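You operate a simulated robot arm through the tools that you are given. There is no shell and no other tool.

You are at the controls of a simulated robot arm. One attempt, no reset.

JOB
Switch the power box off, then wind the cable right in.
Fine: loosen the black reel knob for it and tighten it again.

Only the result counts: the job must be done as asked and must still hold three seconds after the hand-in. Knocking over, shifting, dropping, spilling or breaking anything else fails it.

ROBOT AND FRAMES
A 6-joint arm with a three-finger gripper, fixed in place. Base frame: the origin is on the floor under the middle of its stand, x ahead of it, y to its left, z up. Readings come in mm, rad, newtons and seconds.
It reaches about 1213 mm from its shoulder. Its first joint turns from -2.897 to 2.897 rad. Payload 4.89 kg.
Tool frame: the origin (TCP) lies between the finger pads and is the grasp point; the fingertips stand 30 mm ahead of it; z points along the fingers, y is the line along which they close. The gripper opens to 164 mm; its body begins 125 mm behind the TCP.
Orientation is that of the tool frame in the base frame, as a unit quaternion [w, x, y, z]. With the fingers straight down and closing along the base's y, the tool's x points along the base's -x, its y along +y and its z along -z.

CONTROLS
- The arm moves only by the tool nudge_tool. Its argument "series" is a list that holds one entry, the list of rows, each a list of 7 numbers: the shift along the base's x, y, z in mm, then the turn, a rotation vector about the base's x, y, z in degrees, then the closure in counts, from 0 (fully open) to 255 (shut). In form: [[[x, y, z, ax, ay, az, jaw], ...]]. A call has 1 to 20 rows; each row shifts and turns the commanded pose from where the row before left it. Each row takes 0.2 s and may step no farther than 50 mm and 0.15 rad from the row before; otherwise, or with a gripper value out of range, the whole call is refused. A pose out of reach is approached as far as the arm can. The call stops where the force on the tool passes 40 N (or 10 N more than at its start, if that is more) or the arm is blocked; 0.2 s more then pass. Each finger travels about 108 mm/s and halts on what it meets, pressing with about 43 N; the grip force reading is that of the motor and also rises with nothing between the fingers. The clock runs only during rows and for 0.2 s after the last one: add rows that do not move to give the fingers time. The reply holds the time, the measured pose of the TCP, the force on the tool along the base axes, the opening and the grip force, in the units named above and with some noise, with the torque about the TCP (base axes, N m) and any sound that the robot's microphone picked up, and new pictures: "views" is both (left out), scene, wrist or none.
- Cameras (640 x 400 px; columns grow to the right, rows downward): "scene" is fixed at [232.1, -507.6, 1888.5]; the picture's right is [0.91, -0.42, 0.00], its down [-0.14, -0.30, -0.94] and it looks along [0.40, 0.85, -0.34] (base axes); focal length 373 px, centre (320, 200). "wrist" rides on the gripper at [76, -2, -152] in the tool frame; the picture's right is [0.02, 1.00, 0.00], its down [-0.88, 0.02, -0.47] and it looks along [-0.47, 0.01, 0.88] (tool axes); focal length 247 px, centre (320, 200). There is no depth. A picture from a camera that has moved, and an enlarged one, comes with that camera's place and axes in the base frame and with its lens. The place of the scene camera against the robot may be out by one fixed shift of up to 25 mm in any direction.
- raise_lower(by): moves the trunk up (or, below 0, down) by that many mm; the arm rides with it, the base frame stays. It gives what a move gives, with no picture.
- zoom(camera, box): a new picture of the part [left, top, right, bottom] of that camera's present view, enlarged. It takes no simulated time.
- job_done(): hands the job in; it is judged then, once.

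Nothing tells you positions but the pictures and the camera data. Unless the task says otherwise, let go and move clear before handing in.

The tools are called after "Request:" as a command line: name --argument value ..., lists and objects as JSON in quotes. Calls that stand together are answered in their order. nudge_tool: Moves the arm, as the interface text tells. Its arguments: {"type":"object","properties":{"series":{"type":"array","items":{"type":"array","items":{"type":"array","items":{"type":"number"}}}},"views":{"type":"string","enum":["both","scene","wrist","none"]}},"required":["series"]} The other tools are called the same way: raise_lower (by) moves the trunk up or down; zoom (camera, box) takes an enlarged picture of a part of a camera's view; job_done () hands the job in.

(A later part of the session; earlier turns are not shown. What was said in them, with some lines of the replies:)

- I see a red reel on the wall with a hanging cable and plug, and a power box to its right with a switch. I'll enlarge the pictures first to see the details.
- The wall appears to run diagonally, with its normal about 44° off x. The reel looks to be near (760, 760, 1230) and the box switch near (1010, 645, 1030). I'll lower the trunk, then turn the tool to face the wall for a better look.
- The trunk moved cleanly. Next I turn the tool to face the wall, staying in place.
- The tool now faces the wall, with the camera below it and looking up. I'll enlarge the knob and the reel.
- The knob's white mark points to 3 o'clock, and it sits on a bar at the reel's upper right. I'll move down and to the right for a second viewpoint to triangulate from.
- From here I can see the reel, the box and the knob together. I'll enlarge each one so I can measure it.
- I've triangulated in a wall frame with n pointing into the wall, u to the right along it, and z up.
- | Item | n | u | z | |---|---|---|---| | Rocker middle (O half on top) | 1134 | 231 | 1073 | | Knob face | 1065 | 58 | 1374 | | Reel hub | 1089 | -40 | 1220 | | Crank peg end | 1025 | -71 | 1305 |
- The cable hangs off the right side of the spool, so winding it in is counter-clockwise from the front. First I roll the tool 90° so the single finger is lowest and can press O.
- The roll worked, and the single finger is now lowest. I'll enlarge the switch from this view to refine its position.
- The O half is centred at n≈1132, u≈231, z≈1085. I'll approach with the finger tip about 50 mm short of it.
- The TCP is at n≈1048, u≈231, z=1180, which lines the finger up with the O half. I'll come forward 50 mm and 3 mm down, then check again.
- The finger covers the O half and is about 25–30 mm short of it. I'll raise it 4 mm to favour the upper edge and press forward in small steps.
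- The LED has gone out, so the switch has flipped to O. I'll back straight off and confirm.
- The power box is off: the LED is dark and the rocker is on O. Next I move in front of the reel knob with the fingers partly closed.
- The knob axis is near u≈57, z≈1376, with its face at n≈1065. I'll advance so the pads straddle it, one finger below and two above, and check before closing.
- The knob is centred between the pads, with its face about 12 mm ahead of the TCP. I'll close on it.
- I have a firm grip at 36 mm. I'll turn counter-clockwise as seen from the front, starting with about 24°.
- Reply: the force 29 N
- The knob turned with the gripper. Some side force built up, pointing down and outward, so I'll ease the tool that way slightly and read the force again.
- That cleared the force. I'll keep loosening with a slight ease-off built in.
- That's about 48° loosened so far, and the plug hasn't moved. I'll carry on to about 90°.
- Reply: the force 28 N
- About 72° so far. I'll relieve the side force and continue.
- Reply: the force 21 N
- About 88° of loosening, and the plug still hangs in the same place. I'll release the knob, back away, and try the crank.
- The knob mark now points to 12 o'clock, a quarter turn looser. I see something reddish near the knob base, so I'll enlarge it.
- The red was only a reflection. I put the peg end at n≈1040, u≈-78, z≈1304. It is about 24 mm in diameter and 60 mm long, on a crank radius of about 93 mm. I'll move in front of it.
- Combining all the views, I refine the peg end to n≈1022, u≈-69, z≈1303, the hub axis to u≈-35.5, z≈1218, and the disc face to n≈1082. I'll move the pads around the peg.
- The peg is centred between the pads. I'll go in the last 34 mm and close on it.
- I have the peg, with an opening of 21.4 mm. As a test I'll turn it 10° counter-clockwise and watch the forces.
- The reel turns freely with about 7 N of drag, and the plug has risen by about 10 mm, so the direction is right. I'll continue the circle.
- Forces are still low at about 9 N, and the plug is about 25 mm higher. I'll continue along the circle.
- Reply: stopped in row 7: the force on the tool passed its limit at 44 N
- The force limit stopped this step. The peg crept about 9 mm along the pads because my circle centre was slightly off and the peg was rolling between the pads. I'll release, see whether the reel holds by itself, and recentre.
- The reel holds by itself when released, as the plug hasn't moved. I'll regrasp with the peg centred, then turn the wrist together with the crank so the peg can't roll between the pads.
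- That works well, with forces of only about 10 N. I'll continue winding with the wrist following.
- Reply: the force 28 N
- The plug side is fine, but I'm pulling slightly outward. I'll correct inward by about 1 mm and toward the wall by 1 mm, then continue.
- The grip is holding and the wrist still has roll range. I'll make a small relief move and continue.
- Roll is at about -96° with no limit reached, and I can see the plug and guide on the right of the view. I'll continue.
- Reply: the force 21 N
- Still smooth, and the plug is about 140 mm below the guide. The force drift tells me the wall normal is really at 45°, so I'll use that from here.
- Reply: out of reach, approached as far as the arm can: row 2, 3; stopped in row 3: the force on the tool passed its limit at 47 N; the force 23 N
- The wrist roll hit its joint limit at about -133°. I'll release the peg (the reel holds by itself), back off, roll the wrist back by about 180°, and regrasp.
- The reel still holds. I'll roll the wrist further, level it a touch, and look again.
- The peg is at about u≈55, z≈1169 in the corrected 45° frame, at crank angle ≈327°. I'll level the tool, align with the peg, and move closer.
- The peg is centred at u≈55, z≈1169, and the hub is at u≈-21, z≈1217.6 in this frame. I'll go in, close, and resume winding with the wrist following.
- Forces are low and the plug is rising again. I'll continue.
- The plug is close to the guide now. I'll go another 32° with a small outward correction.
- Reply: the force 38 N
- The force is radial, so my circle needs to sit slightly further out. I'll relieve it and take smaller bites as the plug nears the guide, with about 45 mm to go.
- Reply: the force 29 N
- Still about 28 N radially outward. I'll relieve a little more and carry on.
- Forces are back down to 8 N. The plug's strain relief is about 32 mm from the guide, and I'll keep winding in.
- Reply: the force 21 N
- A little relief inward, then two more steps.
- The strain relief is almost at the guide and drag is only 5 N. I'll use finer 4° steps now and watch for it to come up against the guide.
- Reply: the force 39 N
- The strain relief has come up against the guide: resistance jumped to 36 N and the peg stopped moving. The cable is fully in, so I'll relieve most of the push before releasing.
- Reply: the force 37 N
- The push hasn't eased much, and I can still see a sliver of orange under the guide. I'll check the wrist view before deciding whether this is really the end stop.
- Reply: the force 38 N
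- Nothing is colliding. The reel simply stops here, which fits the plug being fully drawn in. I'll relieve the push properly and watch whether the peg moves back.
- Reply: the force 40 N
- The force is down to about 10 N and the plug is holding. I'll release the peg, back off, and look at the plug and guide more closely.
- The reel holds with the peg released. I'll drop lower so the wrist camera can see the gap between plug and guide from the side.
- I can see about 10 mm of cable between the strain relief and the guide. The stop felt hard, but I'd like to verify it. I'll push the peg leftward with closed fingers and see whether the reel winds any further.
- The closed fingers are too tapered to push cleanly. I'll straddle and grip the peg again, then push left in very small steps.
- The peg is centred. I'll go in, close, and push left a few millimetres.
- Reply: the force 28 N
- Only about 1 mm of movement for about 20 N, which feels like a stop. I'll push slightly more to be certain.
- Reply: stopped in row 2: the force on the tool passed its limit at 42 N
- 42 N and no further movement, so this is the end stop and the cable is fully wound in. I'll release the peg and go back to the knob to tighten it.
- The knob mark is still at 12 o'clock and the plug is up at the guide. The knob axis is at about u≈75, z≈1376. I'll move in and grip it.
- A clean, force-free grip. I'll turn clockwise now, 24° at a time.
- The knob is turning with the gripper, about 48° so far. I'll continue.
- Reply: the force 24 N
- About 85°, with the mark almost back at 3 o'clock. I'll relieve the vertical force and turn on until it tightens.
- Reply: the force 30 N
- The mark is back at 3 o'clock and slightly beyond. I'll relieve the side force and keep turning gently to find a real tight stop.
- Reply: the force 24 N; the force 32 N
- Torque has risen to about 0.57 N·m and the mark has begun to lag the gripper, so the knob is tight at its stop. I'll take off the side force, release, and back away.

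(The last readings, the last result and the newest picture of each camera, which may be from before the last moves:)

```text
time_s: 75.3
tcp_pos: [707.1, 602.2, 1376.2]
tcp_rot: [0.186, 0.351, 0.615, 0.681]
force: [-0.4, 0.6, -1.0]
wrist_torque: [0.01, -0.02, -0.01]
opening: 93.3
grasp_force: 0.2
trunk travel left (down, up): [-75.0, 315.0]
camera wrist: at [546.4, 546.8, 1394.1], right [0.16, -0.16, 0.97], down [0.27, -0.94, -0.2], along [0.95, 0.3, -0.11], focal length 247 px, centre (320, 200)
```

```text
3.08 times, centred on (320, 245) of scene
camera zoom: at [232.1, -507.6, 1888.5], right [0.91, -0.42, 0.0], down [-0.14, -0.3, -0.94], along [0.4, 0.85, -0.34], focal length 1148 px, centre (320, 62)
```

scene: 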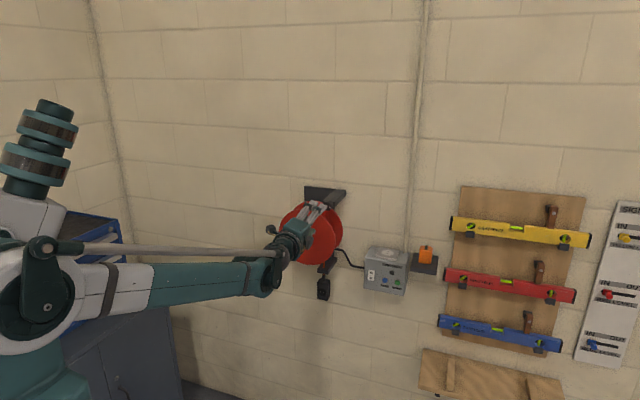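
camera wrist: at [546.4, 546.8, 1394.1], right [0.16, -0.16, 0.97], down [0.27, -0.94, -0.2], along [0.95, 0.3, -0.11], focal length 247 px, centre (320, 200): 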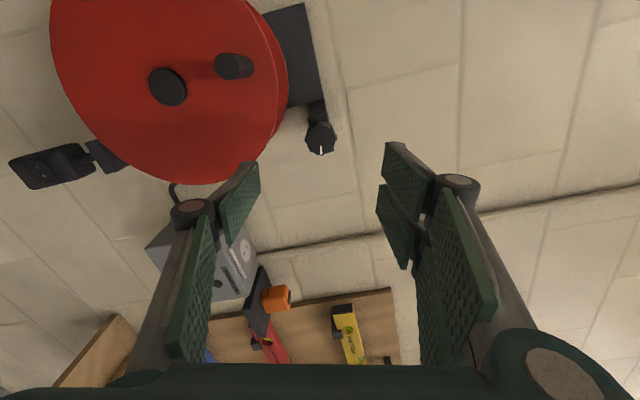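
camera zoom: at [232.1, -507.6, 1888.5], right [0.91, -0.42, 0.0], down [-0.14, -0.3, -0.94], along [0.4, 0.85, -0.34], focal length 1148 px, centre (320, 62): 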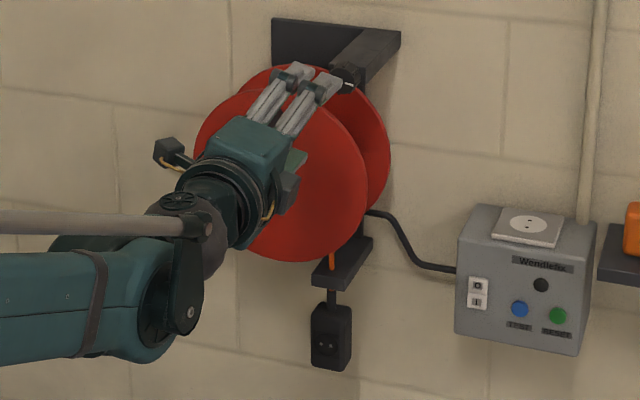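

The knob is tight, with its mark about 10° past where it started, and the plug is still up at the guide. I'll move well clear, wait a moment, and do a final check.

Request:
nudge_tool --series '[[[-35, -35, 0, 0, 0, 0, 110], [-35, -35, 0, 0, 0, 0, 60], [-35, -35, 0, 0, 0, 0, 0], [-35, -35, 0, 0, 0, 0, 0], [0, 0, 0, 0, 0, 0, 0], [0, 0, 0, 0, 0, 0, 0], [0, 0, 0, 0, 0, 0, 0], [0, 0, 0, 0, 0, 0, 0], [0, 0, 0, 0, 0, 0, 0], [0, 0, 0, 0, 0, 0, 0], [0, 0, 0, 0, 0, 0, 0], [0, 0, 0, 0, 0, 0, 0], [0, 0, 0, 0, 0, 0, 0], [0, 0, 0, 0, 0, 0, 0], [0, 0, 0, 0, 0, 0, 0]]]' --views "both"

Request:
zoom --camera "scene" --box '[270, 180, 370, 310]'

Request:
zoom --camera "scene" --box '[300, 250, 350, 310]'

Request:
zoom --camera "scene" --box '[350, 235, 450, 305]'

```text
time_s: 78.5
tcp_pos: [568.6, 463.3, 1377.7]
tcp_rot: [0.187, 0.351, 0.615, 0.681]
force: [0.5, 0.0, -0.2]
wrist_torque: [-0.03, -0.02, 0.03]
opening: 163.9
grasp_force: 0.1
trunk travel left (down, up): [-75.0, 315.0]
camera wrist: at [407.3, 408.3, 1394.9], right [0.16, -0.16, 0.97], down [0.27, -0.94, -0.2], along [0.95, 0.3, -0.11], focal length 247 px, centre (320, 200)
```

scene: 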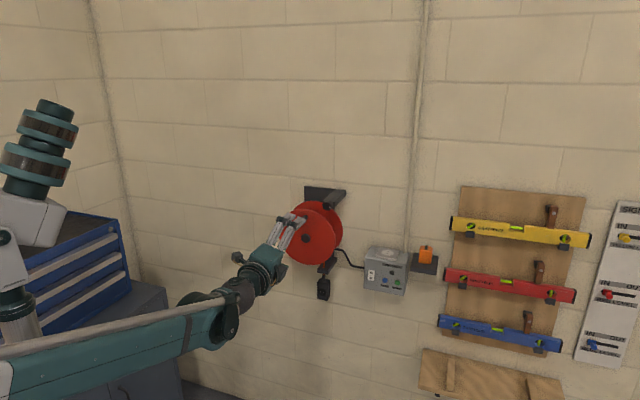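
wrist: 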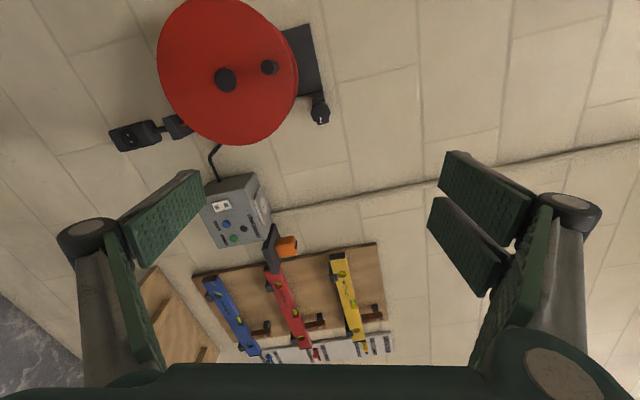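

```text
3.08 times, centred on (320, 245) of scene
camera zoom: at [232.1, -507.6, 1888.5], right [0.91, -0.42, 0.0], down [-0.14, -0.3, -0.94], along [0.4, 0.85, -0.34], focal length 1148 px, centre (320, 62)
```

zoom: 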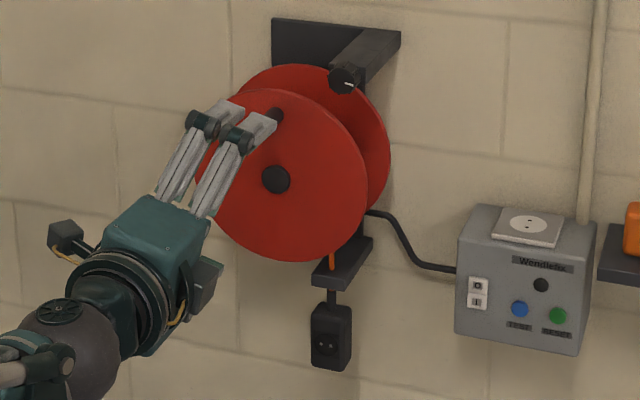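

```text
6.67 times, centred on (325, 280) of scene
camera zoom: at [232.1, -507.6, 1888.5], right [0.91, -0.42, 0.0], down [-0.14, -0.3, -0.94], along [0.4, 0.85, -0.34], focal length 2487 px, centre (287, -333)
```

zoom: 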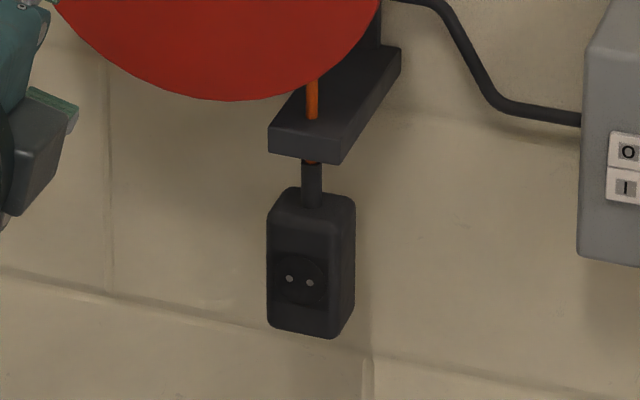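

```text
5.71 times, centred on (400, 270) of scene
camera zoom: at [232.1, -507.6, 1888.5], right [0.91, -0.42, 0.0], down [-0.14, -0.3, -0.94], along [0.4, 0.85, -0.34], focal length 2132 px, centre (-137, -200)
```

zoom: 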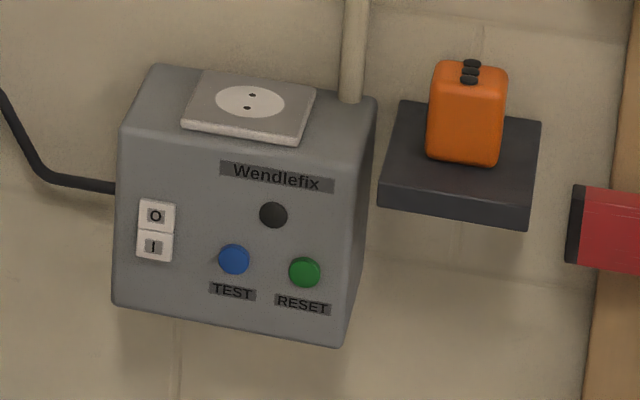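

The box is off, with the rocker on O and the LED dark. The plug is drawn up to the guide with the reel at its stop, the knob is tight again, and nothing else has moved. The arm is clear, so I'm handing in.

Request:
job_done

```text
The job is handed in.
```

The power box is off, the cable is wound in, and the reel knob is tight again. I've handed the job in but haven't seen the judging result.

- **Power box:** I pressed the O side of the rocker and the green light went out. I didn't touch TEST or RESET.
- **Reel knob:** I loosened it about a quarter turn. Afterwards I tightened it until it stopped turning, about 10° past where it started.
- **Cable:** I cranked the reel counter-clockwise until it would not turn any further. I checked that by pushing again, with about 42 N and no movement. About 10 mm of cable still shows between the plug and the guide, so I take that to be the reel's own limit.
- **Final check:** I backed the arm away and waited about two seconds. The plug stayed up, and nothing else in view had moved.
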